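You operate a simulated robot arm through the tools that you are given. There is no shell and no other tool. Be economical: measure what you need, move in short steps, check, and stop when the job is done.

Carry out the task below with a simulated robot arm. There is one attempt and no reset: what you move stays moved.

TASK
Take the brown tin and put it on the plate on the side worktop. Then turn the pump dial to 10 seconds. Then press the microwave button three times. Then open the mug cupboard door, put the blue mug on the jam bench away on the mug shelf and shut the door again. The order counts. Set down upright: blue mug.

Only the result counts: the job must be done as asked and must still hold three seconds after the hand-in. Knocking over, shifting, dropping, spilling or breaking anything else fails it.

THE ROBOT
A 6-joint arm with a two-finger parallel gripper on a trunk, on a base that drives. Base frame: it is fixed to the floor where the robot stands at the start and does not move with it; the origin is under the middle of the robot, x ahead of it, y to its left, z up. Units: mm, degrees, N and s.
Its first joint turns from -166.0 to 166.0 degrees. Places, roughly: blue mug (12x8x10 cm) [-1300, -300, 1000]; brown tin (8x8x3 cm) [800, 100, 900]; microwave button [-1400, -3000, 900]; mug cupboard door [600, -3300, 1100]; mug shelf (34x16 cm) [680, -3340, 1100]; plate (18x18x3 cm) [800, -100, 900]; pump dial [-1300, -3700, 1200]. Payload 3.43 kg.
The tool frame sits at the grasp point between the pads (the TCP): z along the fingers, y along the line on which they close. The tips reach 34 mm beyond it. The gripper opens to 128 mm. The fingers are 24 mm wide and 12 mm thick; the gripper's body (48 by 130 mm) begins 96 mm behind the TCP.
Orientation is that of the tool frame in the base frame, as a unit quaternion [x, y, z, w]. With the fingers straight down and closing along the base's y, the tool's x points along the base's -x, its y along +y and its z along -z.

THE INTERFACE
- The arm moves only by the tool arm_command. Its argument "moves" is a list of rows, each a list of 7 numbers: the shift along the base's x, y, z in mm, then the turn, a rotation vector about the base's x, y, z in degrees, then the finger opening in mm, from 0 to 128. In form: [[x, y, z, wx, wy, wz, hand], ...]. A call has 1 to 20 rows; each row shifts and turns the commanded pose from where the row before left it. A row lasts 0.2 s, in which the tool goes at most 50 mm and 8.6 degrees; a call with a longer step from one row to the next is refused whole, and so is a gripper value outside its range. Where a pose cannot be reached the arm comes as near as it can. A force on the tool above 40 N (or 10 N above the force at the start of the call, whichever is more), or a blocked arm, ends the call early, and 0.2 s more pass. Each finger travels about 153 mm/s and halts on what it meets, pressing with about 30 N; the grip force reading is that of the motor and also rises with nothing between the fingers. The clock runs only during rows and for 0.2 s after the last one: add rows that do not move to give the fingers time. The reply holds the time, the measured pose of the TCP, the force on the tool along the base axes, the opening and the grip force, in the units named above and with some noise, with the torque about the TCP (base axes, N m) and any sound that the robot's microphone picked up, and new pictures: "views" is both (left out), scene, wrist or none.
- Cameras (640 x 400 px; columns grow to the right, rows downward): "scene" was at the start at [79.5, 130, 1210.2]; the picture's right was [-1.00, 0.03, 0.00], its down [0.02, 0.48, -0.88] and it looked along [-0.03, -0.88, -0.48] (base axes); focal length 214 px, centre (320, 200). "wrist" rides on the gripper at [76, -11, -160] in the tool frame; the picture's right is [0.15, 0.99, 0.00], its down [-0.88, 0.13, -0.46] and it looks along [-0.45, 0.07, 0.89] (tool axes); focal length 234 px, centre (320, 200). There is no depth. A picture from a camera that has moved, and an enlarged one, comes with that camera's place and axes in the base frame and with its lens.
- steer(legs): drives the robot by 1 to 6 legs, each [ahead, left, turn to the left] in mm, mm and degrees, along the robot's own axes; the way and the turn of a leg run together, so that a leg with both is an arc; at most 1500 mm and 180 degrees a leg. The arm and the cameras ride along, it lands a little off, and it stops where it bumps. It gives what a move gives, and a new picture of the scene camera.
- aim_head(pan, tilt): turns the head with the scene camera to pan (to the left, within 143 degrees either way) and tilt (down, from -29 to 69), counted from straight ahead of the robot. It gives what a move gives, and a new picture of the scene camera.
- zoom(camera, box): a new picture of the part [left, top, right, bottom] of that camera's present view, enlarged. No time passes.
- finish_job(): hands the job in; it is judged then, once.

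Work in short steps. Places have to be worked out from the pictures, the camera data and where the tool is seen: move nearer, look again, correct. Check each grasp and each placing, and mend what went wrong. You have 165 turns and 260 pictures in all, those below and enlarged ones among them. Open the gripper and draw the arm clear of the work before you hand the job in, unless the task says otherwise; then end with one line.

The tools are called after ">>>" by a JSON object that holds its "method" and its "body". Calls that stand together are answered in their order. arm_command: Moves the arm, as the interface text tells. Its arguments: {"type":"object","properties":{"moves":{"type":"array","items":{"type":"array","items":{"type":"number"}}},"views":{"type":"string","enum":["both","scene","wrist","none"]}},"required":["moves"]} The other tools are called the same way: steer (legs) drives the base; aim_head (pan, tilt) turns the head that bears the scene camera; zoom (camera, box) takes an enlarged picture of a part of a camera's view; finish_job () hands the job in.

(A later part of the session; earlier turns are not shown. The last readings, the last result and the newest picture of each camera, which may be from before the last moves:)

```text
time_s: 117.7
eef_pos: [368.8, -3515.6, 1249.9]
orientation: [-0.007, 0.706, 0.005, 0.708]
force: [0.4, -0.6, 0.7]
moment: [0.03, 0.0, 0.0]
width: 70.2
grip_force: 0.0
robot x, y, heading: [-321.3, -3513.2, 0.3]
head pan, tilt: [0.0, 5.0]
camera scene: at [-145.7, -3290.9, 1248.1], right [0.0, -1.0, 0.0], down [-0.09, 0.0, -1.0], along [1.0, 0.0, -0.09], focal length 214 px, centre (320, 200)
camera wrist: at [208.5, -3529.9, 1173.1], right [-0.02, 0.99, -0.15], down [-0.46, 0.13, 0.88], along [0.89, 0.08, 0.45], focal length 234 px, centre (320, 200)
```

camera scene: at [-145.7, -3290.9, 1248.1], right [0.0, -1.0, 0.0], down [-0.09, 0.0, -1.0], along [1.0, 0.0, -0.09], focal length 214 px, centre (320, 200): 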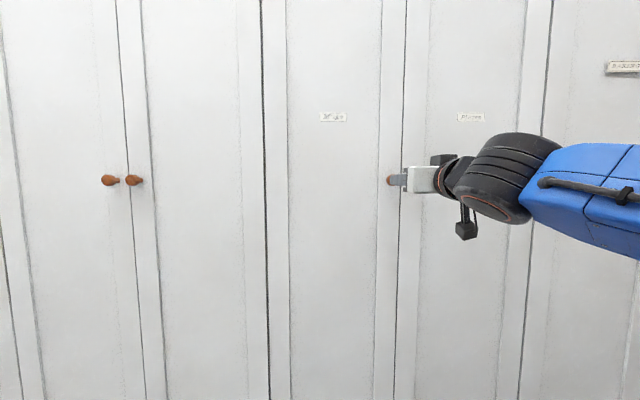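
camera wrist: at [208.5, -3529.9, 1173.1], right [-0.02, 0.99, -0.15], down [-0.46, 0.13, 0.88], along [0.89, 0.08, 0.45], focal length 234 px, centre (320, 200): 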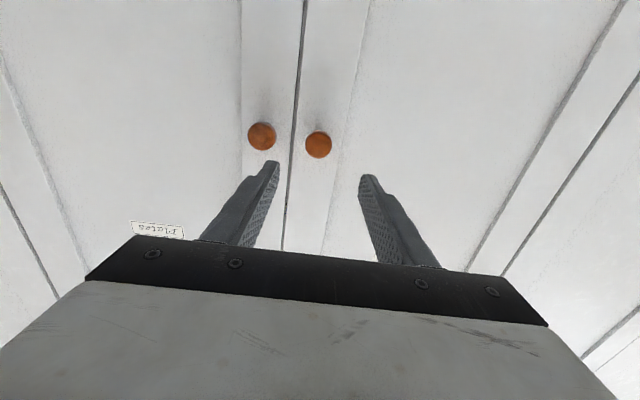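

The knob is at (≈530,-3517,1250), squarely between the fingers. I advance and close on it.

>>> {"method": "arm_command", "body": {"moves": [[40, 0, 0, 0, 0, 0, 70], [40, -1, 0, 0, 0, 0, 70], [35, 0, 0, 0, 0, 0, 70], [20, 0, 0, 0, 0, 0, 70], [0, 0, 0, 0, 0, 0, 70]]}}

>>> {"method": "zoom", "body": {"camera": "wrist", "box": [220, 90, 420, 215]}}

```text
time_s: 118.9
eef_pos: [504.1, -3514.1, 1250.9]
orientation: [-0.008, 0.706, 0.006, 0.708]
force: [-0.4, 1.0, 0.2]
moment: [0.01, -0.01, 0.01]
width: 69.9
grip_force: 0.1
robot x, y, heading: [-321.9, -3511.8, 0.1]
head pan, tilt: [0.0, 5.0]
camera scene: at [-145.8, -3290.8, 1248.1], right [0.0, -1.0, 0.0], down [-0.09, 0.0, -1.0], along [1.0, 0.0, -0.09], focal length 214 px, centre (320, 200)
camera wrist: at [344.2, -3528.1, 1174.6], right [-0.02, 0.99, -0.15], down [-0.46, 0.13, 0.88], along [0.89, 0.08, 0.45], focal length 234 px, centre (320, 200)
```

scene: 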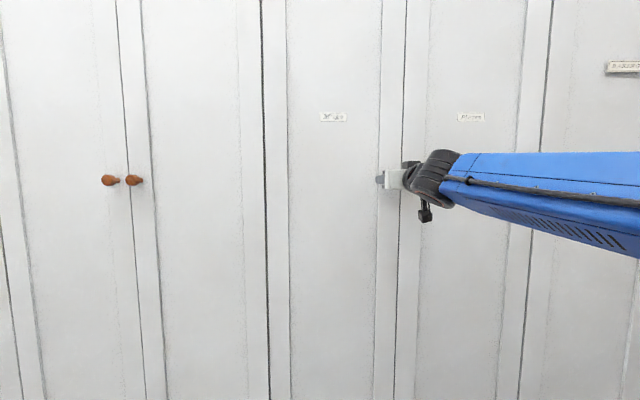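
wrist: 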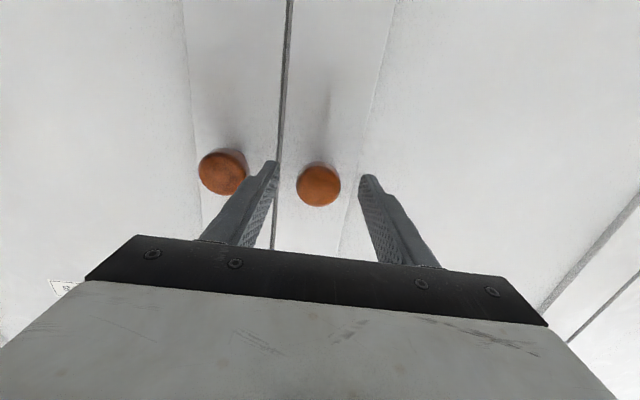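

```text
3.20 times, centred on (320, 152) of wrist
camera zoom: at [344.2, -3528.1, 1174.6], right [-0.02, 0.99, -0.15], down [-0.46, 0.13, 0.88], along [0.89, 0.08, 0.45], focal length 749 px, centre (320, 352)
```

zoom: 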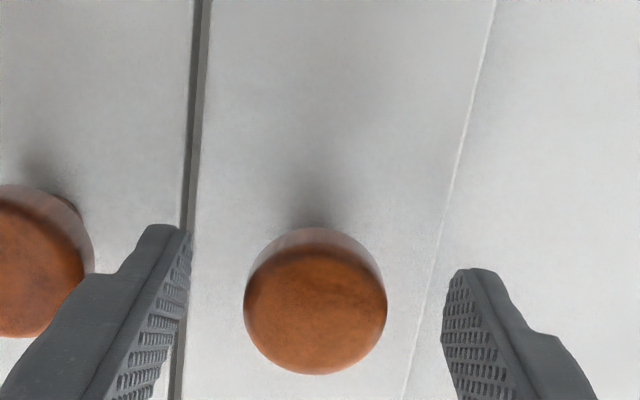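

The fingers flank the knob. I go 14 mm further in and close.

>>> {"method": "arm_command", "body": {"moves": [[14, 0, 0, 0, 0, 0, 60], [0, 0, 0, 0, 0, 0, 40], [0, 0, 0, 0, 0, 0, 20], [0, 0, 0, 0, 0, 0, 10], [0, 0, 0, 0, 0, 0, 10]], "views": "none"}}

```text
time_s: 119.4
eef_pos: [514.6, -3518.4, 1252.4]
orientation: [-0.004, 0.706, 0.003, 0.708]
force: [-11.0, -9.4, 1.4]
moment: [-0.15, 0.07, -0.6]
width: 45.3
grip_force: 4.0
robot x, y, heading: [-318.7, -3510.0, -0.1]
head pan, tilt: [0.0, 5.0]
stopped in row 2: the force on the tool passed its limit (the readings are from after the stop); the commanded pose is now the measured one
```

The call stopped on contact: one finger met the knob first. I ease to -y and slightly back, then close again slowly.

>>> {"method": "arm_command", "body": {"moves": [[-3, -1, 0, 0, 0, 0, 44], [0, 0, 0, 0, 0, 0, 38], [0, 0, 0, 0, 0, 0, 30], [0, 0, 0, 0, 0, 0, 20], [0, 0, 0, 0, 0, 0, 10]], "views": "wrist"}}

```text
time_s: 120.6
eef_pos: [513.0, -3515.1, 1250.4]
orientation: [-0.007, 0.707, 0.004, 0.708]
force: [0.9, 23.3, -1.7]
moment: [0.12, -0.09, 0.4]
width: 35.4
grip_force: 44.9
robot x, y, heading: [-319.8, -3514.2, 0.0]
head pan, tilt: [0.0, 5.0]
camera wrist: at [352.2, -3528.9, 1173.7], right [-0.01, 0.99, -0.15], down [-0.46, 0.13, 0.88], along [0.89, 0.08, 0.45], focal length 234 px, centre (320, 200)
```

wrist: 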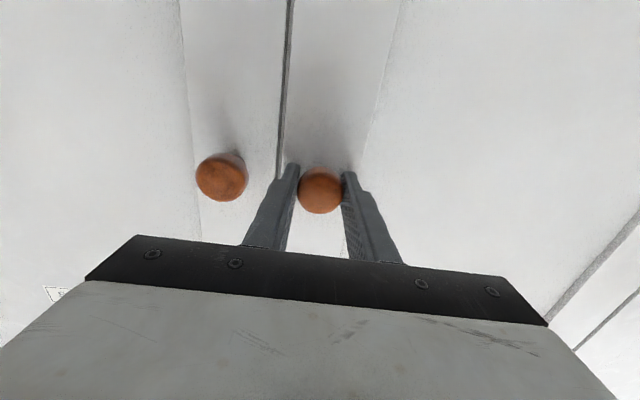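

The knob is gripped (35 mm). I pull the door open along its arc about the hinge, turning the hand with it: 12° first.

>>> {"method": "arm_command", "body": {"moves": [[-14, 5, 0, 0, 0, -2, 10], [-14.2, 3, 0, 0, 0, -2, 10], [-27.8, 6.6, 0, 0, 0, -4, 10], [-27.2, 8.6, 0, 0, 0, -4, 10], [0, 0, 0, 0, 0, 0, 10]]}}

```text
time_s: 121.8
eef_pos: [428.3, -3499.0, 1249.8]
orientation: [0.07, 0.703, -0.071, 0.704]
force: [-11.2, -37.9, -9.7]
moment: [-0.01, -0.68, -0.46]
width: 35.6
grip_force: 45.0
robot x, y, heading: [-322.1, -3511.4, 0.0]
head pan, tilt: [0.0, 5.0]
camera scene: at [-146.2, -3293.1, 1248.5], right [0.0, -1.0, 0.0], down [-0.09, 0.0, -1.0], along [1.0, 0.0, -0.09], focal length 214 px, centre (320, 200)
camera wrist: at [268.6, -3477.3, 1173.9], right [0.2, 0.97, -0.15], down [-0.42, 0.22, 0.88], along [0.89, -0.11, 0.45], focal length 234 px, centre (320, 200)
```

scene: 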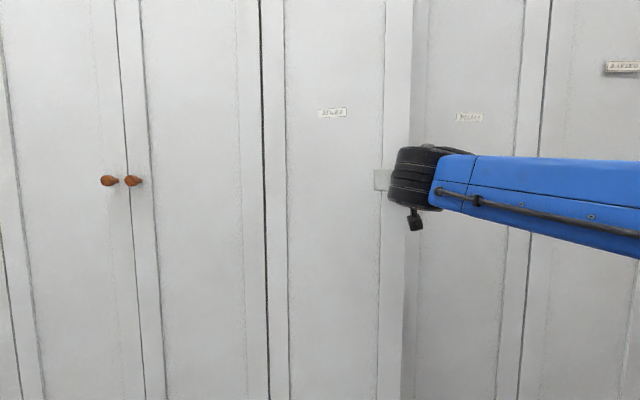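
wrist: 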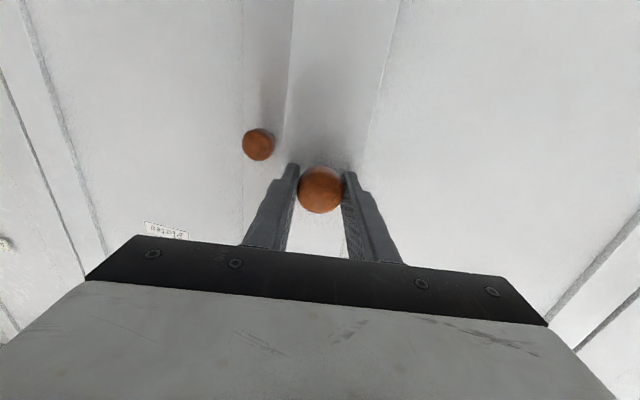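

The door is opening. The sideways force says I pull a bit too much to +y, so I ease that and go on to about 32°.

>>> {"method": "arm_command", "body": {"moves": [[-20, 2, 0, 0, 0, -3, 10], [-26, 8, 0, 0, 0, -4, 10], [-25.5, 10, 0, 0, 0, -4, 10], [0, 0, 0, 0, 0, 0, 10]], "views": "none"}}

```text
time_s: 122.8
eef_pos: [360.0, -3469.8, 1249.9]
orientation: [0.132, 0.695, -0.137, 0.694]
force: [17.3, 38.5, -8.9]
moment: [0.18, 0.49, 0.77]
width: 35.6
grip_force: 45.2
robot x, y, heading: [-316.1, -3511.1, -0.1]
head pan, tilt: [0.0, 5.0]
```

Now I'm pulling slightly too little to +y. I correct by +5 and continue to about 34°.

>>> {"method": "arm_command", "body": {"moves": [[-12, 10, 0, 0, 0, -2, 10], [-12, 8, 0, 0, 0, -2, 10], [-23.5, 16.5, 0, 0, 0, -4, 10], [-22.3, 18.2, 0, 0, 0, -4, 10], [0, 0, 0, 0, 0, 0, 10]]}}

```text
time_s: 124.0
eef_pos: [288.6, -3421.5, 1250.9]
orientation: [0.208, 0.675, -0.21, 0.676]
force: [17.5, 20.1, 20.1]
moment: [0.01, -0.23, -0.07]
width: 35.3
grip_force: 45.4
robot x, y, heading: [-319.1, -3510.1, 0.2]
head pan, tilt: [0.0, 5.0]
camera scene: at [-145.7, -3290.1, 1247.9], right [0.0, -1.0, 0.0], down [-0.09, 0.0, -1.0], along [1.0, 0.0, -0.09], focal length 214 px, centre (320, 200)
camera wrist: at [150.0, -3341.1, 1173.8], right [0.56, 0.82, -0.15], down [-0.3, 0.37, 0.88], along [0.77, -0.45, 0.45], focal length 234 px, centre (320, 200)
```

scene: 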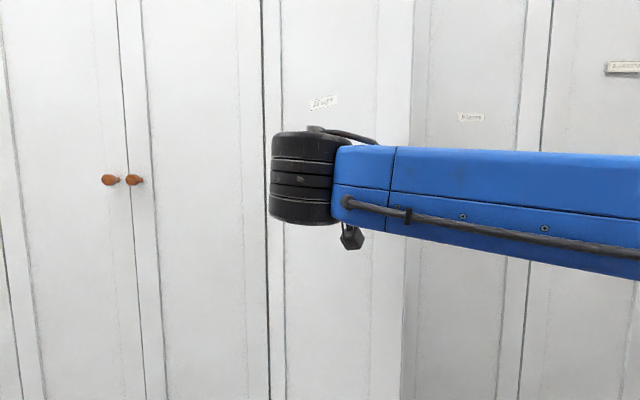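
wrist: 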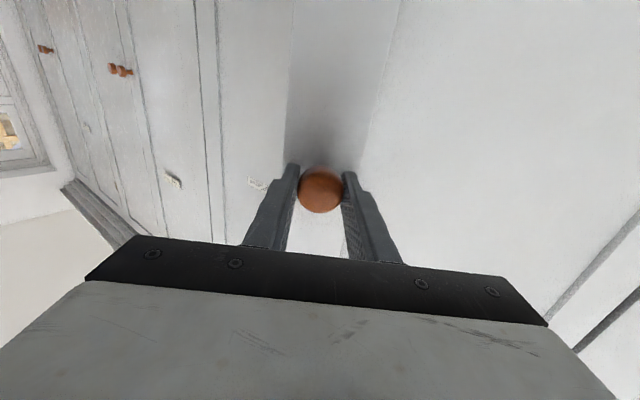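

The door is open about 34°, enough to push it from inside. I release the knob, back off along the tool axis, and look.

>>> {"method": "arm_command", "body": {"moves": [[2, 2, 0, 0, 0, 0, 50], [0, 0, 0, 0, 0, 0, 75], [0, 0, 0, 0, 0, 0, 75], [-20, 14, 0, 0, 0, 0, 75], [-30, 20, 0, 0, 0, 0, 75], [-30, 10, 0, 0, 0, 8, 60], [-30, 0, 0, 0, 0, 8, 30], [-10, -30, 0, 0, 0, 8, 0], [0, -45, 0, 0, 0, 8, 0], [0, -45, 0, 0, 0, 2, 0], [0, -45, 0, 0, 0, 0, 0], [0, -45, 0, 0, 0, 0, 0], [0, 0, 0, 0, 0, 0, 0]]}}

```text
time_s: 126.8
eef_pos: [195.4, -3571.6, 1250.6]
orientation: [0.0, 0.706, -0.003, 0.708]
force: [0.1, -0.3, -0.3]
moment: [-0.01, 0.01, -0.03]
width: 0.0
grip_force: 30.2
out of reach, approached as far as the arm can: row 11, 12
robot x, y, heading: [-317.2, -3510.7, 0.0]
head pan, tilt: [0.0, 5.0]
camera scene: at [-146.0, -3290.8, 1248.1], right [0.0, -1.0, 0.0], down [-0.09, 0.0, -1.0], along [1.0, 0.0, -0.09], focal length 214 px, centre (320, 200)
camera wrist: at [34.6, -3582.2, 1174.3], right [0.01, 0.99, -0.15], down [-0.46, 0.14, 0.88], along [0.89, 0.06, 0.45], focal length 234 px, centre (320, 200)
```

scene: 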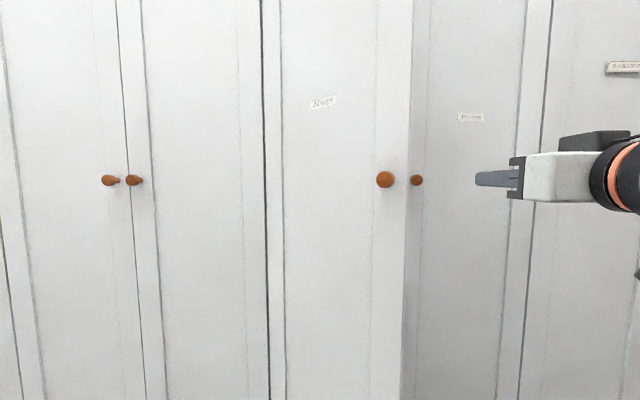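
wrist: 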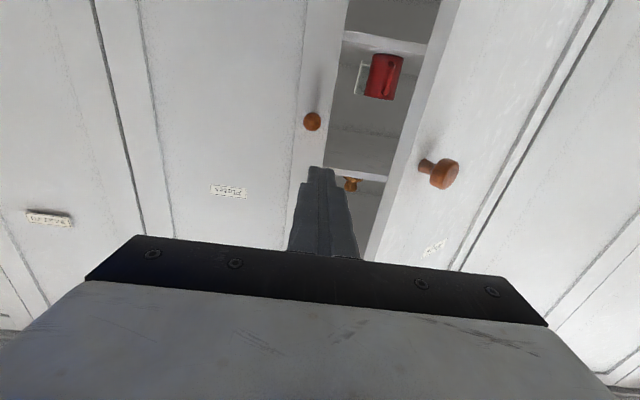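

The door is ajar with its free edge at about (315,-3481), and shelves show inside. I reach into the gap with closed fingers pointing +x, then sweep the door open by driving the base.

>>> {"method": "arm_command", "body": {"moves": [[39, 4, 0, 0, 0, 0, 0], [39, 4, 0, 0, 0, 0, 0], [39, 4, 0, 0, 0, 0, 0], [39, 4, 0, 0, 0, 0, 0], [15, 0, 0, 0, 0, 0, 0], [0, 0, 0, 0, 0, 0, 0]]}}

```text
time_s: 128.2
eef_pos: [201.6, -3568.7, 1250.5]
orientation: [-0.02, 0.707, -0.021, 0.707]
force: [1.2, -0.9, -0.3]
moment: [0.0, -0.02, -0.03]
width: 0.0
grip_force: 30.0
out of reach, approached as far as the arm can: row 1, 2, 3, 4, 5
robot x, y, heading: [-322.5, -3508.2, 0.2]
head pan, tilt: [0.0, 5.0]
camera scene: at [-146.3, -3290.6, 1248.2], right [0.0, -1.0, 0.0], down [-0.09, 0.0, -1.0], along [1.0, 0.0, -0.09], focal length 214 px, centre (320, 200)
camera wrist: at [40.9, -3583.1, 1174.6], right [0.0, 0.98, -0.2], down [-0.46, 0.18, 0.87], along [0.89, 0.09, 0.45], focal length 234 px, centre (320, 200)
```

scene: 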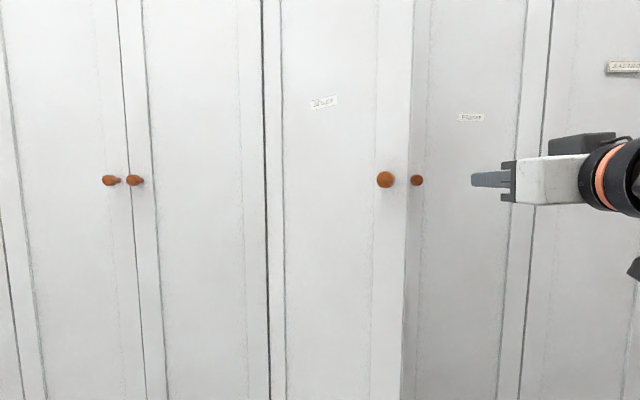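
wrist: 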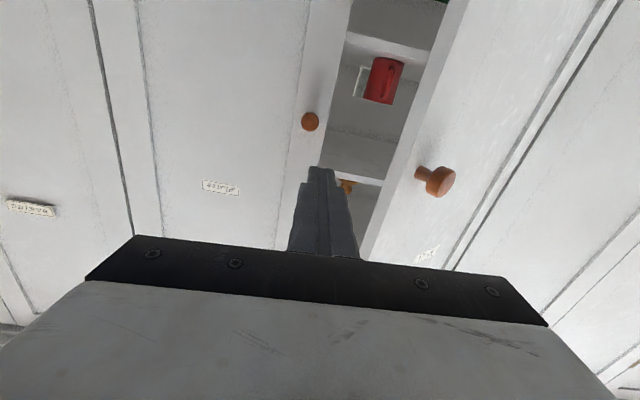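

The arm is stuck at a wrist limit here. I pull the command back, and pitch the tool down to free the wrist.

>>> {"method": "arm_command", "body": {"moves": [[-45, 0, 0, 0, 7.5, 0, 0], [-45, 0, 0, 0, 7.5, 0, 0], [-40, 0, 0, 0, 7.5, 0, 0], [0, 0, 0, 0, 7.5, 0, 0], [0, 0, 0, 0, 7.5, 0, 0], [0, 0, 0, 0, 7.5, 0, 0], [0, 0, 0, 0, 0, 0, 0]], "views": "scene"}}

```text
time_s: 129.8
eef_pos: [163.2, -3521.1, 1248.9]
orientation: [-0.04, 0.922, 0.013, 0.384]
force: [2.6, -3.9, -0.4]
moment: [0.36, 0.24, 0.35]
width: 0.0
grip_force: 30.1
out of reach, approached as far as the arm can: row 1, 2, 3
robot x, y, heading: [-324.4, -3513.2, 0.3]
head pan, tilt: [0.0, 5.0]
camera scene: at [-146.0, -3290.9, 1248.2], right [0.0, -1.0, 0.0], down [-0.09, 0.0, -1.0], along [1.0, 0.0, -0.09], focal length 214 px, centre (320, 200)
```

scene: 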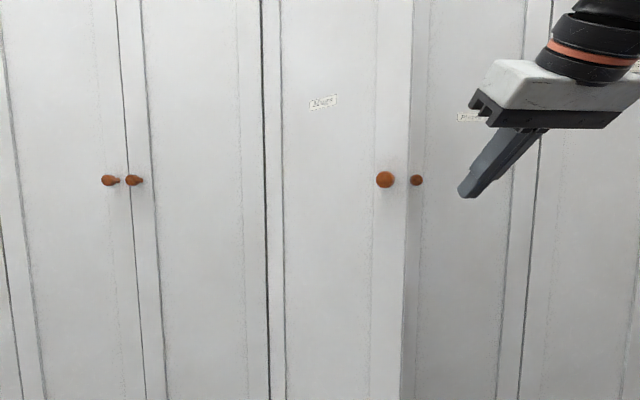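

The arm came free. I let it settle and check the pose.

>>> {"method": "arm_command", "body": {"moves": [[0, 0, 0, 0, 0, 0, 0], [0, 0, 0, 0, 0, 0, 0]]}}

```text
time_s: 130.4
eef_pos: [168.4, -3539.6, 1248.7]
orientation: [0.0, 0.924, -0.003, 0.383]
force: [-0.5, 0.5, 0.2]
moment: [0.02, 0.03, 0.0]
width: 0.0
grip_force: 30.5
robot x, y, heading: [-318.9, -3510.5, 0.1]
head pan, tilt: [0.0, 5.0]
camera scene: at [-145.9, -3290.9, 1248.1], right [0.0, -1.0, 0.0], down [-0.09, 0.0, -1.0], along [1.0, 0.0, -0.09], focal length 214 px, centre (320, 200)
camera wrist: at [0.7, -3549.6, 1307.9], right [-0.1, 0.99, -0.11], down [0.3, 0.14, 0.94], along [0.95, 0.06, -0.31], focal length 234 px, centre (320, 200)
```

scene: 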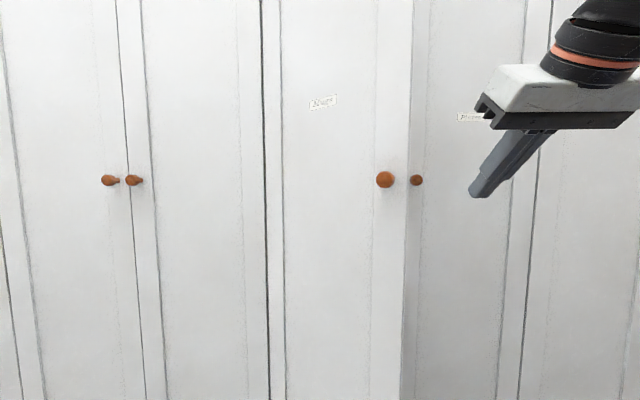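
wrist: 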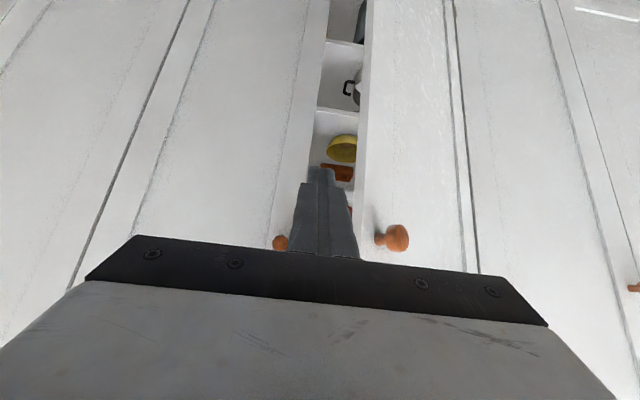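

Now I advance into the gap with this 45° tilted tool.

>>> {"method": "arm_command", "body": {"moves": [[40, -4, 0, 0, 0, 0, 0], [45, -4, 0, 0, 0, 0, 0], [45, -4, 0, 0, 0, 0, 0], [45, 0, 0, 0, 0, 0, 0], [0, 0, 0, 0, 0, 0, 0]]}}

```text
time_s: 131.6
eef_pos: [343.7, -3554.3, 1249.2]
orientation: [-0.001, 0.923, -0.003, 0.384]
force: [-0.2, 0.3, 0.2]
moment: [0.07, 0.0, -0.02]
width: 0.1
grip_force: 29.8
robot x, y, heading: [-322.7, -3511.7, -0.2]
head pan, tilt: [0.0, 5.0]
camera scene: at [-146.0, -3290.9, 1248.1], right [0.0, -1.0, 0.0], down [-0.09, 0.0, -1.0], along [1.0, 0.0, -0.09], focal length 214 px, centre (320, 200)
camera wrist: at [175.6, -3564.2, 1308.8], right [-0.1, 0.99, -0.11], down [0.3, 0.14, 0.94], along [0.95, 0.06, -0.31], focal length 234 px, centre (320, 200)
```

scene: 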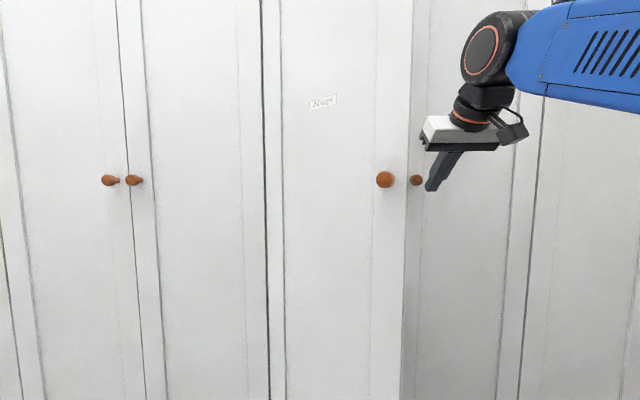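
wrist: 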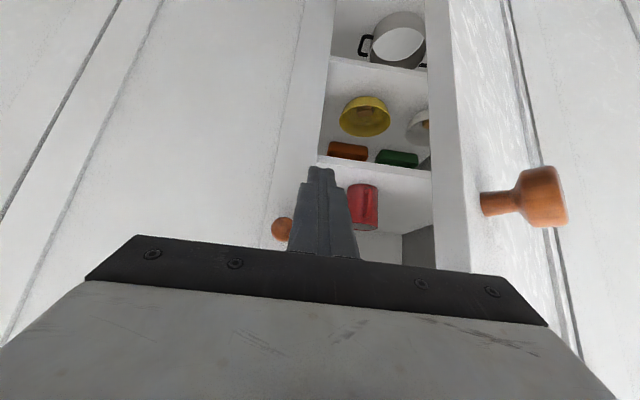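

The finger is inside the gap. I drive the base left and back, so that the finger sweeps the door open along its arc to about 60°.

>>> {"method": "steer", "body": {"legs": [[0, 80, 0], [-66, 46, 0], [-75, 82, 0]]}}

```text
time_s: 132.6
eef_pos: [341.9, -3494.2, 1249.5]
orientation: [0.002, 0.924, -0.007, 0.382]
force: [0.3, -0.2, 0.0]
moment: [-0.04, 0.0, -0.01]
width: 0.2
grip_force: 30.0
robot x, y, heading: [-318.4, -3448.4, -0.0]
head pan, tilt: [0.0, 5.0]
stopped in leg 1: the force on the tool passed its limit (the readings are from after the stop); the commanded pose is now the measured one
camera scene: at [-145.7, -3228.9, 1248.1], right [0.0, -1.0, 0.0], down [-0.09, 0.0, -1.0], along [1.0, 0.0, -0.09], focal length 214 px, centre (320, 200)
```

scene: 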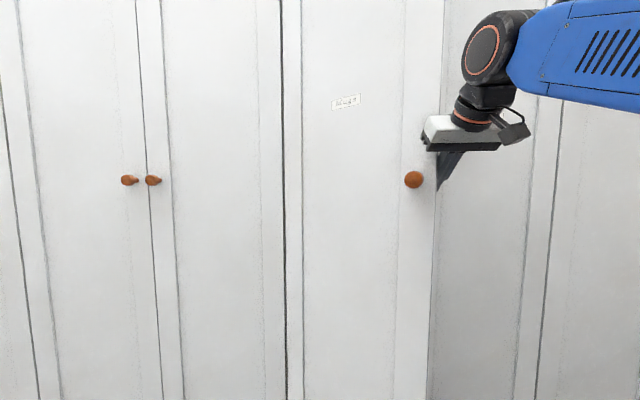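

I've touched the door's inner edge. I step 30 mm deeper so the finger bears on the inner face, then push it along the arc with gentle arm steps.

>>> {"method": "arm_command", "body": {"moves": [[5, -8, 0, 0, 0, 0, 0], [25, 0, 0, 0, 0, 0, 0], [0, 15, 0, 0, 0, 0, 0], [-13, 8, 0, 0, 0, 0, 0], [-13, 8.5, 0, 0, 0, 0, 0], [-12.7, 8.9, 0, 0, 0, 0, 0], [-12.4, 9.4, 0, 0, 0, 0, 0], [-12, 9.8, 0, 0, 0, 0, 0], [-11.7, 10.2, 0, 0, 0, 0, 0], [-11.3, 10.6, 0, 0, 0, 0, 0], [-11, 11.1, 0, 0, 0, 0, 0]]}}

```text
time_s: 133.2
eef_pos: [363.3, -3507.8, 1249.8]
orientation: [0.004, 0.924, -0.009, 0.382]
force: [-12.0, -21.3, -1.9]
moment: [1.11, -0.98, 1.02]
width: 0.1
grip_force: 30.1
robot x, y, heading: [-320.0, -3449.2, -0.2]
head pan, tilt: [0.0, 5.0]
stopped in row 2: the force on the tool passed its limit (the readings are from after the stop); the commanded pose is now the measured one
camera scene: at [-146.2, -3230.7, 1248.4], right [0.0, -1.0, 0.0], down [-0.09, 0.0, -1.0], along [1.0, 0.0, -0.09], focal length 214 px, centre (320, 200)
camera wrist: at [194.8, -3515.6, 1309.3], right [-0.09, 0.99, -0.12], down [0.3, 0.14, 0.94], along [0.95, 0.05, -0.31], focal length 234 px, centre (320, 200)
```

scene: 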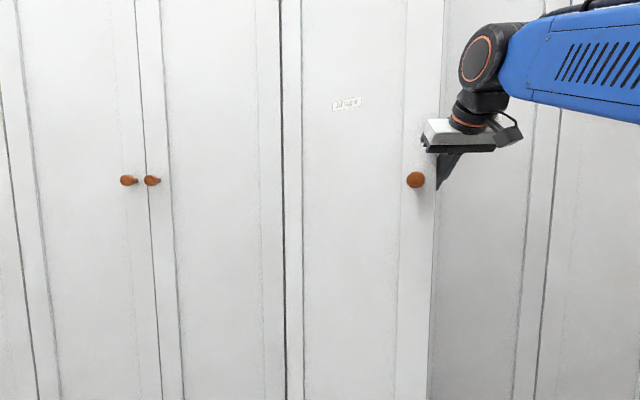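
wrist: 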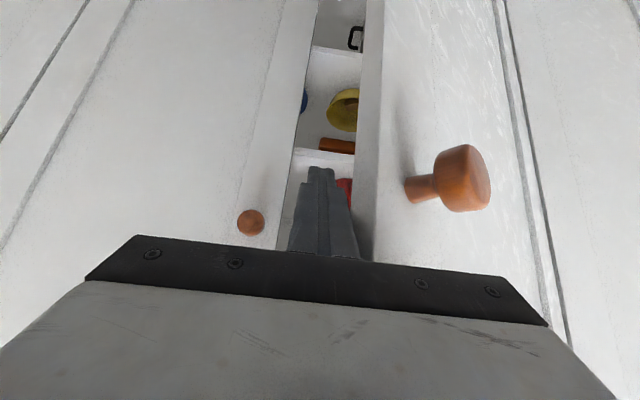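

The wide gripper body hit the door edge. I back out and yaw the hand +40°, so that the fingers lie along the door's inner face with the body clear of the edge.

>>> {"method": "arm_command", "body": {"moves": [[0, -20, 0, 0, 0, 0, 0], [-30, -20, 0, 0, 0, 0, 0], [-30, -15, 0, 0, -7.5, 0, 0], [0, 0, 0, 0, -7.5, 0, 0], [0, 0, 0, 0, 0, 8, 0], [0, 0, 0, 0, 0, 8, 0], [0, 0, 0, 0, 0, 8, 0], [0, 0, 0, 0, 0, 8, 0], [0, 0, 0, 0, 0, 8, 0], [0, 0, 0, 0, 0, 0, 0]]}}

```text
time_s: 135.4
eef_pos: [302.6, -3559.9, 1249.7]
orientation: [-0.293, 0.815, 0.164, 0.473]
force: [-0.2, 0.1, 0.2]
moment: [-0.01, -0.01, 0.02]
width: 0.2
grip_force: 30.4
robot x, y, heading: [-319.3, -3449.5, -0.4]
head pan, tilt: [0.0, 5.0]
camera scene: at [-145.7, -3229.2, 1248.1], right [0.0, -1.0, 0.0], down [-0.09, 0.0, -1.0], along [1.0, 0.0, -0.09], focal length 214 px, centre (320, 200)
camera wrist: at [173.0, -3679.9, 1264.2], right [-0.68, 0.72, -0.14], down [-0.05, 0.14, 0.99], along [0.73, 0.68, -0.06], focal length 234 px, centre (320, 200)
```

scene: 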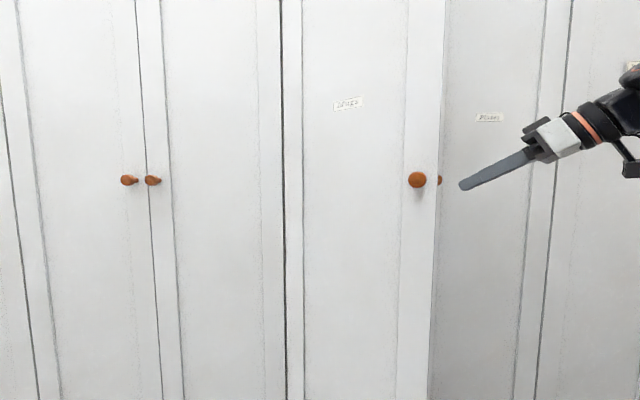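
wrist: 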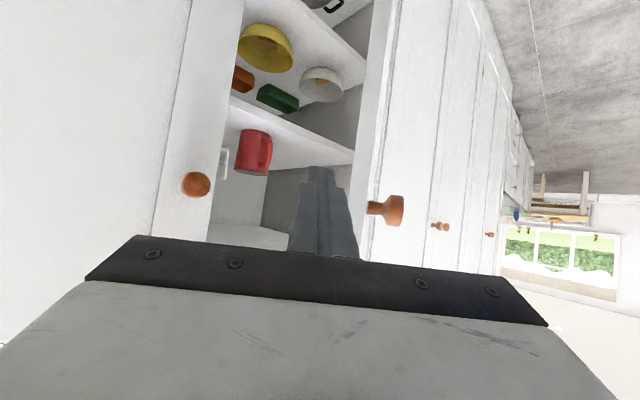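

The finger now points along the inside of the door, and the view is clear. I advance 100 mm along its heading, then push the door open in small steps.

>>> {"method": "arm_command", "body": {"moves": [[20, 14, 0, 0, 0, 0, 0], [20, 14, 0, 0, 0, 0, 0], [20, 14, 0, 0, 0, 0, 0], [20, 14, 0, 0, 0, 0, 0], [0, 0, 0, 0, 0, 0, 0]]}}

```text
time_s: 136.6
eef_pos: [384.0, -3503.0, 1249.0]
orientation: [-0.292, 0.816, 0.163, 0.472]
force: [-0.5, -0.3, -0.7]
moment: [0.01, 0.0, -0.03]
width: 0.3
grip_force: 29.6
robot x, y, heading: [-318.7, -3451.1, 0.1]
head pan, tilt: [0.0, 5.0]
camera scene: at [-145.7, -3229.2, 1248.1], right [0.0, -1.0, 0.0], down [-0.09, 0.0, -1.0], along [1.0, 0.0, -0.09], focal length 214 px, centre (320, 200)
camera wrist: at [252.8, -3622.4, 1264.1], right [-0.68, 0.72, -0.14], down [-0.05, 0.14, 0.99], along [0.73, 0.68, -0.06], focal length 234 px, centre (320, 200)
```

scene: 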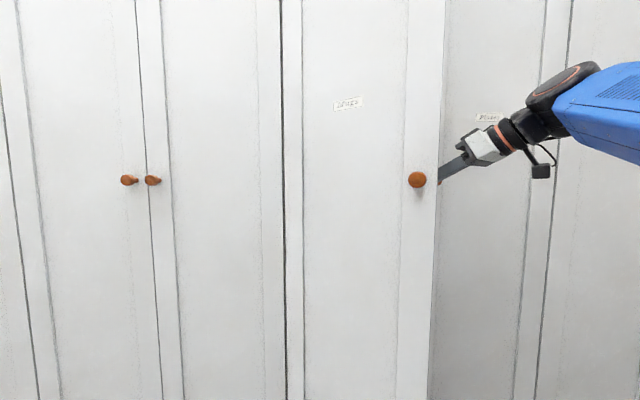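
wrist: 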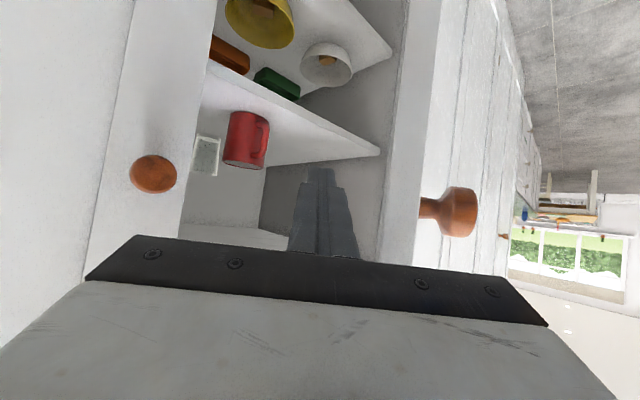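

Inside and clear. I now push the inner face outward along the arc.

>>> {"method": "arm_command", "body": {"moves": [[-10, 7, 0, 0, 0, 0, 0], [-10, 7, 0, 0, 0, 0, 0], [-10, 7, 0, 0, 0, 0, 0], [-12.8, 7.6, 0, 0, 0, 0, 0], [-12.6, 8, 0, 0, 0, 0, 0], [-12.4, 8.5, 0, 0, 0, 0, 0], [-12.1, 8.9, 0, 0, 0, 0, 0], [-11.7, 9.3, 0, 0, 0, -1, 0], [-11.4, 9.7, 0, 0, 0, -1, 0], [-11, 10.1, 0, 0, 0, -1, 0], [-10.7, 10.4, 0, 0, 0, -1, 0]]}}

```text
time_s: 139.0
eef_pos: [259.7, -3411.1, 1250.1]
orientation: [-0.263, 0.825, 0.146, 0.478]
force: [0.4, 0.0, -0.2]
moment: [0.01, 0.01, 0.04]
width: 0.2
grip_force: 30.2
robot x, y, heading: [-323.5, -3449.6, -0.0]
head pan, tilt: [0.0, 5.0]
camera scene: at [-145.5, -3229.2, 1248.1], right [0.0, -1.0, 0.0], down [-0.09, 0.0, -1.0], along [1.0, 0.0, -0.09], focal length 214 px, centre (320, 200)
camera wrist: at [120.8, -3521.5, 1264.5], right [-0.63, 0.77, -0.14], down [-0.04, 0.14, 0.99], along [0.78, 0.63, -0.06], focal length 234 px, centre (320, 200)
```

scene: 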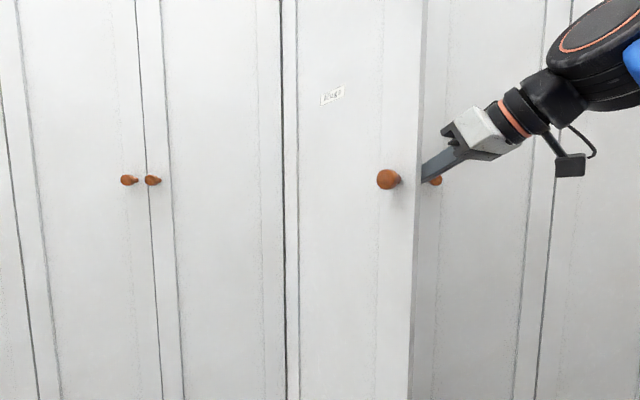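
wrist: 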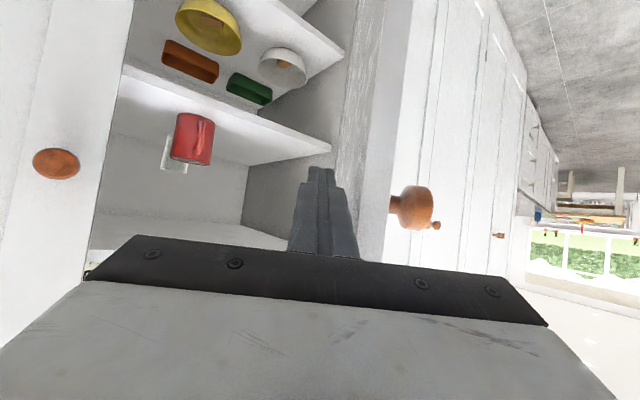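

The door is swinging freely, now at about 45–50°. I continue the arc for another 22°.

>>> {"method": "arm_command", "body": {"moves": [[-10.4, 10.9, 0, 0, 0, 0, 0], [-10, 11.2, 0, 0, 0, 0, 0], [-9.6, 11.6, 0, 0, 0, 0, 0], [-9.2, 11.9, 0, 0, 0, 0, 0], [-8.8, 12.2, 0, 0, 0, 0, 0], [-8.3, 12.5, 0, 0, 0, 0, 0], [-7.9, 12.8, 0, 0, 0, 0, 0], [-7.4, 13.1, 0, 0, 0, 0, 0], [-7, 13.3, 0, 0, 0, 0, 0], [-6.4, 13.5, 0, 0, 0, 0, 0], [-6, 13.8, 0, 0, 0, 0, 0]]}}

```text
time_s: 141.4
eef_pos: [167.6, -3273.6, 1251.3]
orientation: [-0.263, 0.825, 0.146, 0.477]
force: [-0.1, -0.7, -0.8]
moment: [0.01, -0.02, -0.03]
width: 0.1
grip_force: 30.3
robot x, y, heading: [-316.0, -3450.1, -0.1]
head pan, tilt: [0.0, 5.0]
camera scene: at [-145.7, -3229.4, 1248.2], right [0.0, -1.0, 0.0], down [-0.09, 0.0, -1.0], along [1.0, 0.0, -0.09], focal length 214 px, centre (320, 200)
camera wrist: at [29.0, -3385.1, 1264.7], right [-0.63, 0.77, -0.14], down [-0.04, 0.14, 0.99], along [0.78, 0.63, -0.06], focal length 234 px, centre (320, 200)
```

scene: 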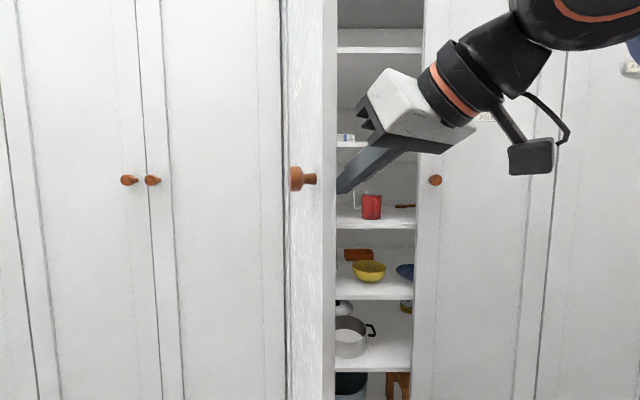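
wrist: 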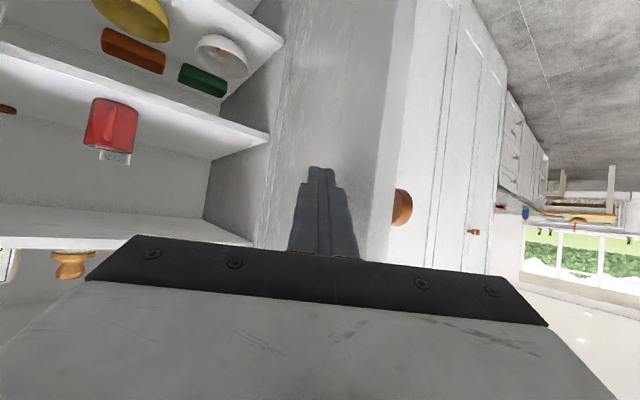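

The door is at about 75°. A few more steps will push it nearer 90°.

>>> {"method": "arm_command", "body": {"moves": [[-5, 14, 0, 0, 0, 0, 0], [-4.5, 14, 0, 0, 0, 0, 0], [-4, 14, 0, 0, 0, 0, 0], [-3.5, 14.5, 0, 0, 0, 0, 0], [-3, 14.5, 0, 0, 0, 0, 0], [0, 0, 0, 0, 0, 0, 0]], "views": "scene"}}

```text
time_s: 142.8
eef_pos: [147.3, -3203.4, 1249.7]
orientation: [-0.263, 0.826, 0.147, 0.477]
force: [-0.4, -0.4, 0.1]
moment: [-0.02, -0.02, -0.01]
width: 0.3
grip_force: 30.0
robot x, y, heading: [-318.9, -3452.8, -0.3]
head pan, tilt: [0.0, 5.0]
camera scene: at [-145.7, -3229.2, 1248.1], right [0.0, -1.0, 0.0], down [-0.09, 0.0, -1.0], along [1.0, 0.0, -0.09], focal length 214 px, centre (320, 200)
```

scene: 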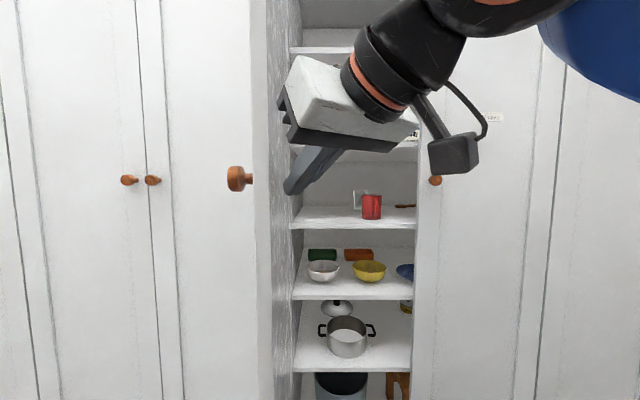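

The door is open about 88°. The mug shelf is at z≈1103 with the red mug at y≈-3420, free space at y≈-3270, and about 270 mm of headroom. I withdraw the arm and go for the blue mug.

>>> {"method": "arm_command", "body": {"moves": [[0, -25, 0, 0, 0, 0, 0], [-5, -40, 0, 0, 0, -8, 0], [-5, -40, 0, 0, 0, -8, 0], [0, -40, -10, 0, 0, -8, 0], [0, -40, -15, 0, 0, -8, 0], [0, -40, -15, 0, 7.5, -3, 0], [0, -40, -15, 0, 7.5, 0, 0], [0, 0, -15, 0, 7.5, 0, 0], [0, 0, -15, 0, 7.5, 0, 0], [0, 0, -15, 0, 7.5, 0, 0], [0, 0, -15, 0, 7.5, 0, 0], [0, 0, -15, 0, 7.5, 0, 0], [0, 0, 0, 0, 7.5, 0, 0]]}}

```text
time_s: 145.6
eef_pos: [137.7, -3468.5, 1119.3]
orientation: [-0.003, 1.0, -0.001, -0.001]
force: [0.1, -0.2, -0.1]
moment: [0.09, -0.05, -0.03]
width: 0.1
grip_force: 30.0
robot x, y, heading: [-321.3, -3447.6, 0.0]
head pan, tilt: [0.0, 5.0]
camera scene: at [-145.9, -3229.3, 1248.2], right [0.0, -1.0, 0.0], down [-0.09, 0.0, -1.0], along [1.0, 0.0, -0.09], focal length 214 px, centre (320, 200)
camera wrist: at [61.1, -3479.1, 1279.4], right [-0.15, 0.99, 0.0], down [0.88, 0.14, 0.45], along [0.45, 0.07, -0.89], focal length 234 px, centre (320, 200)
```

scene: 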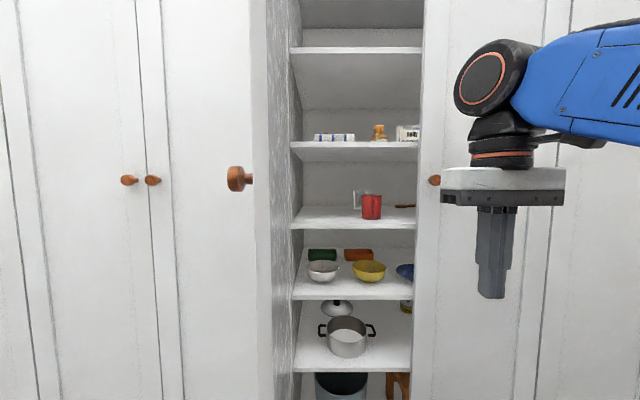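
wrist: 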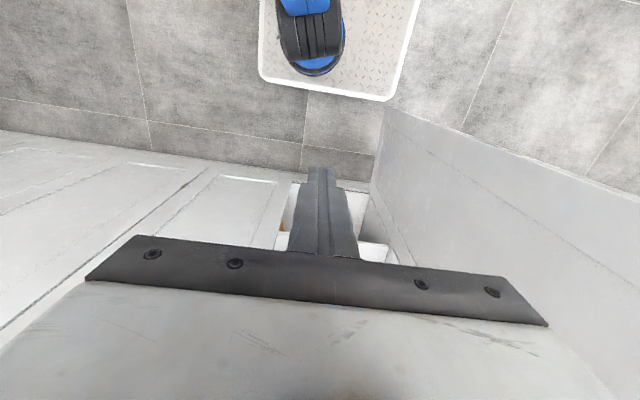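

A good clear view; I enlarge the mug shelf.

>>> {"method": "zoom", "body": {"camera": "scene", "box": [270, 130, 440, 240]}}

```text
3.64 times, centred on (355, 185) of scene
camera zoom: at [-145.9, -3229.3, 1248.2], right [0.0, -1.0, 0.0], down [-0.09, 0.0, -1.0], along [1.0, 0.0, -0.09], focal length 780 px, centre (193, 254)
```

zoom: 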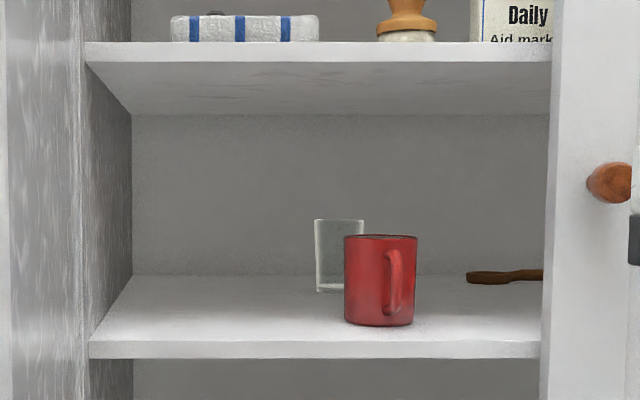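

The shelf spot for the blue mug will be about (670,-3265), left of the red mug at (651,-3421). I back away from the door, drive up the aisle and turn to face the jam bench.

>>> {"method": "steer", "body": {"legs": [[-270, 0, 0], [0, 1500, 0], [0, 1500, 0]]}}

>>> {"method": "steer", "body": {"legs": [[0, 0, 180]]}}

>>> {"method": "aim_head", "body": {"pan": 0, "tilt": 25}}

```text
time_s: 161.5
eef_pos: [-109.0, -502.1, 1118.7]
orientation: [0.013, 1.0, -0.001, -0.002]
force: [-0.2, 0.2, 0.2]
moment: [0.01, 0.03, 0.0]
width: 0.0
grip_force: 29.6
robot x, y, heading: [-565.6, -468.8, -1.9]
head pan, tilt: [0.0, 5.0]
camera scene: at [-385.1, -254.7, 1248.1], right [-0.03, -1.0, 0.0], down [-0.09, 0.0, -1.0], along [1.0, -0.03, -0.09], focal length 214 px, centre (320, 200)
```

scene: 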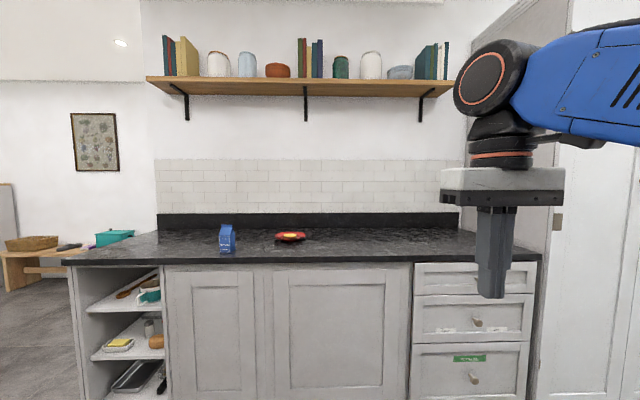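

```text
time_s: 169.3
eef_pos: [-1023.7, -436.8, 1118.7]
orientation: [1.0, -0.015, -0.001, -0.001]
force: [-0.3, -0.6, 0.1]
moment: [0.0, -0.03, 0.0]
width: 0.0
grip_force: 29.9
robot x, y, heading: [-564.8, -467.7, 177.9]
head pan, tilt: [0.0, 5.0]
camera scene: at [-743.6, -682.7, 1248.1], right [0.04, 1.0, 0.0], down [0.09, 0.0, -1.0], along [-1.0, 0.04, -0.09], focal length 214 px, centre (320, 200)
```

scene: 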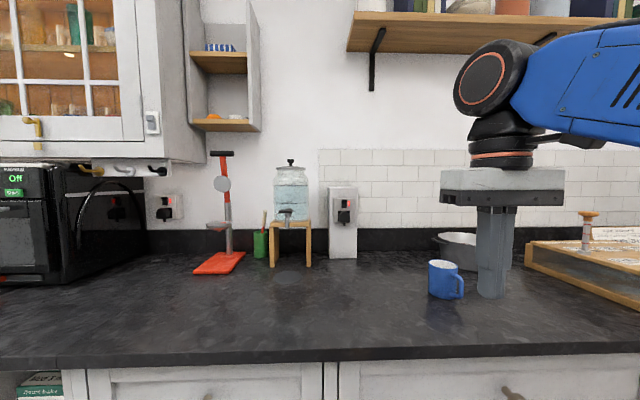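

```text
time_s: 170.1
eef_pos: [-1023.0, -436.9, 1120.4]
orientation: [1.0, -0.015, 0.0, -0.001]
force: [1.0, 1.6, -0.5]
moment: [0.0, -0.01, -0.02]
width: 0.1
grip_force: 30.4
robot x, y, heading: [-569.1, -469.2, 178.1]
head pan, tilt: [0.0, 25.0]
camera scene: at [-743.9, -682.7, 1215.8], right [0.04, 1.0, 0.0], down [0.42, -0.01, -0.91], along [-0.91, 0.03, -0.42], focal length 214 px, centre (320, 200)
```

scene: 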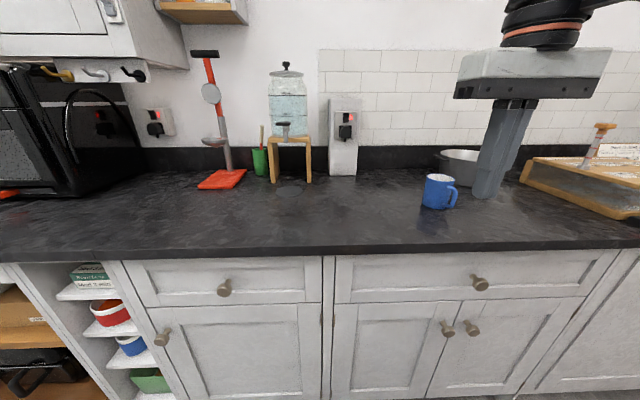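

The blue mug stands at about (-1345,-300), with its handle to the right (+y). I enlarge it.

>>> {"method": "zoom", "body": {"camera": "scene", "box": [390, 140, 510, 230]}}

```text
4.44 times, centred on (450, 185) of scene
camera zoom: at [-743.9, -682.7, 1215.8], right [0.04, 1.0, 0.0], down [0.42, -0.01, -0.91], along [-0.91, 0.03, -0.42], focal length 953 px, centre (-258, 267)
```

zoom: 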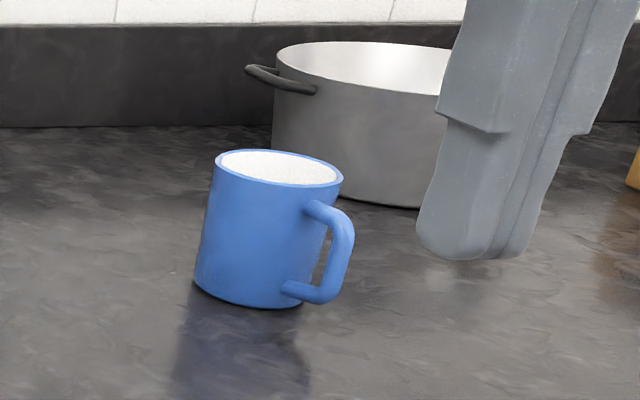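

I move the open hand to near the mug to see its handle from above.

>>> {"method": "arm_command", "body": {"moves": [[-38, 23, 0, 0, 0, 0, 40], [-38, 23, 0, 0, 0, 0, 80], [-38, 23, 0, 0, 0, 0, 120], [-38, 23, 0, 0, 0, 0, 126], [-38, 23, 0, 0, 0, 0, 126], [-38, 23, 0, 0, 0, 0, 126], [0, 0, 0, 0, 0, 0, 126]], "views": "wrist"}}

```text
time_s: 171.7
eef_pos: [-1254.6, -299.3, 1118.6]
orientation: [1.0, -0.015, 0.0, -0.001]
force: [-0.4, -0.2, 0.8]
moment: [-0.01, 0.0, 0.0]
width: 126.0
grip_force: 0.1
robot x, y, heading: [-568.0, -471.0, 178.0]
head pan, tilt: [0.0, 25.0]
camera wrist: at [-1179.6, -290.6, 1278.7], right [0.12, -0.99, 0.0], down [-0.88, -0.11, 0.45], along [-0.45, -0.05, -0.89], focal length 234 px, centre (320, 200)
```

wrist: 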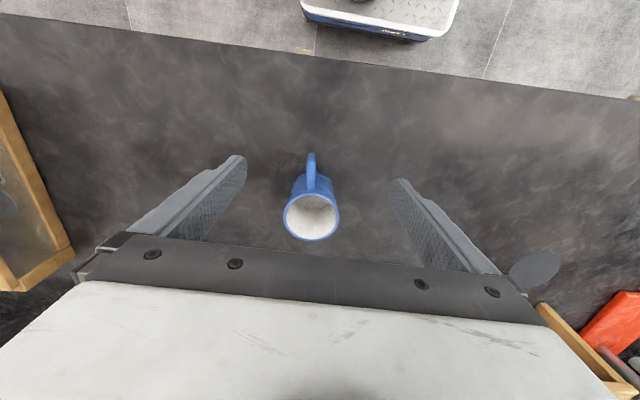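

The handle points straight at me (+x), so closing along y avoids it. The mug axis is at about (-1349,-296). I tilt the tool 52° and take a pre-grasp position.

>>> {"method": "arm_command", "body": {"moves": [[0, 0, 0, 0, 7.5, 0, 126], [0, 0, 0, 0, 7.5, 0, 126], [0, 0, 0, 0, 7.5, 0, 126], [0, 0, 0, 0, 7.5, 0, 126], [0, 0, 0, 0, 7.5, 0, 126], [0, 0, -20, 0, 7.5, 0, 126], [0, 0, -20, 0, 7.5, 0, 126], [-9, 2, -25, 0, 0, 0, 126], [-9, 2, -25, 0, 0, 0, 126], [0, 0, 0, 0, 0, 0, 126]]}}

```text
time_s: 173.9
eef_pos: [-1270.3, -295.6, 1028.5]
orientation: [0.897, -0.013, -0.442, 0.006]
force: [-0.3, 0.4, 0.3]
moment: [0.01, 0.0, -0.02]
width: 126.0
grip_force: 0.0
robot x, y, heading: [-564.4, -468.7, 177.8]
head pan, tilt: [0.0, 25.0]
camera scene: at [-743.9, -682.7, 1215.7], right [0.04, 1.0, 0.0], down [0.42, -0.01, -0.91], along [-0.91, 0.03, -0.42], focal length 214 px, centre (320, 200)
camera wrist: at [-1098.8, -287.2, 1065.6], right [0.07, -0.99, -0.09], down [-0.18, -0.11, 0.98], along [-0.98, -0.05, -0.18], focal length 234 px, centre (320, 200)
```

scene: 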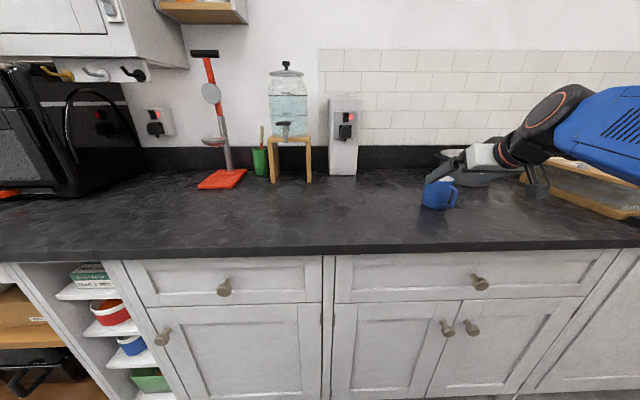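
wrist: 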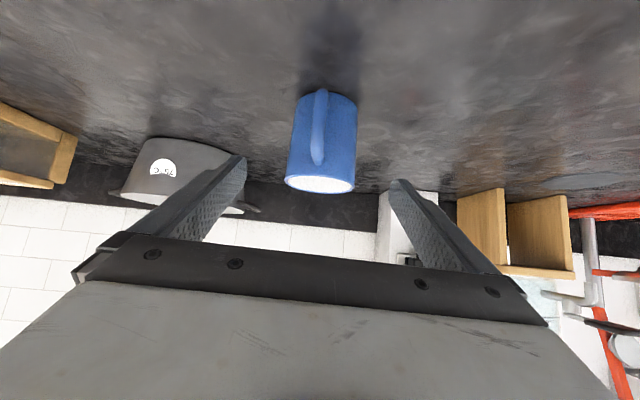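

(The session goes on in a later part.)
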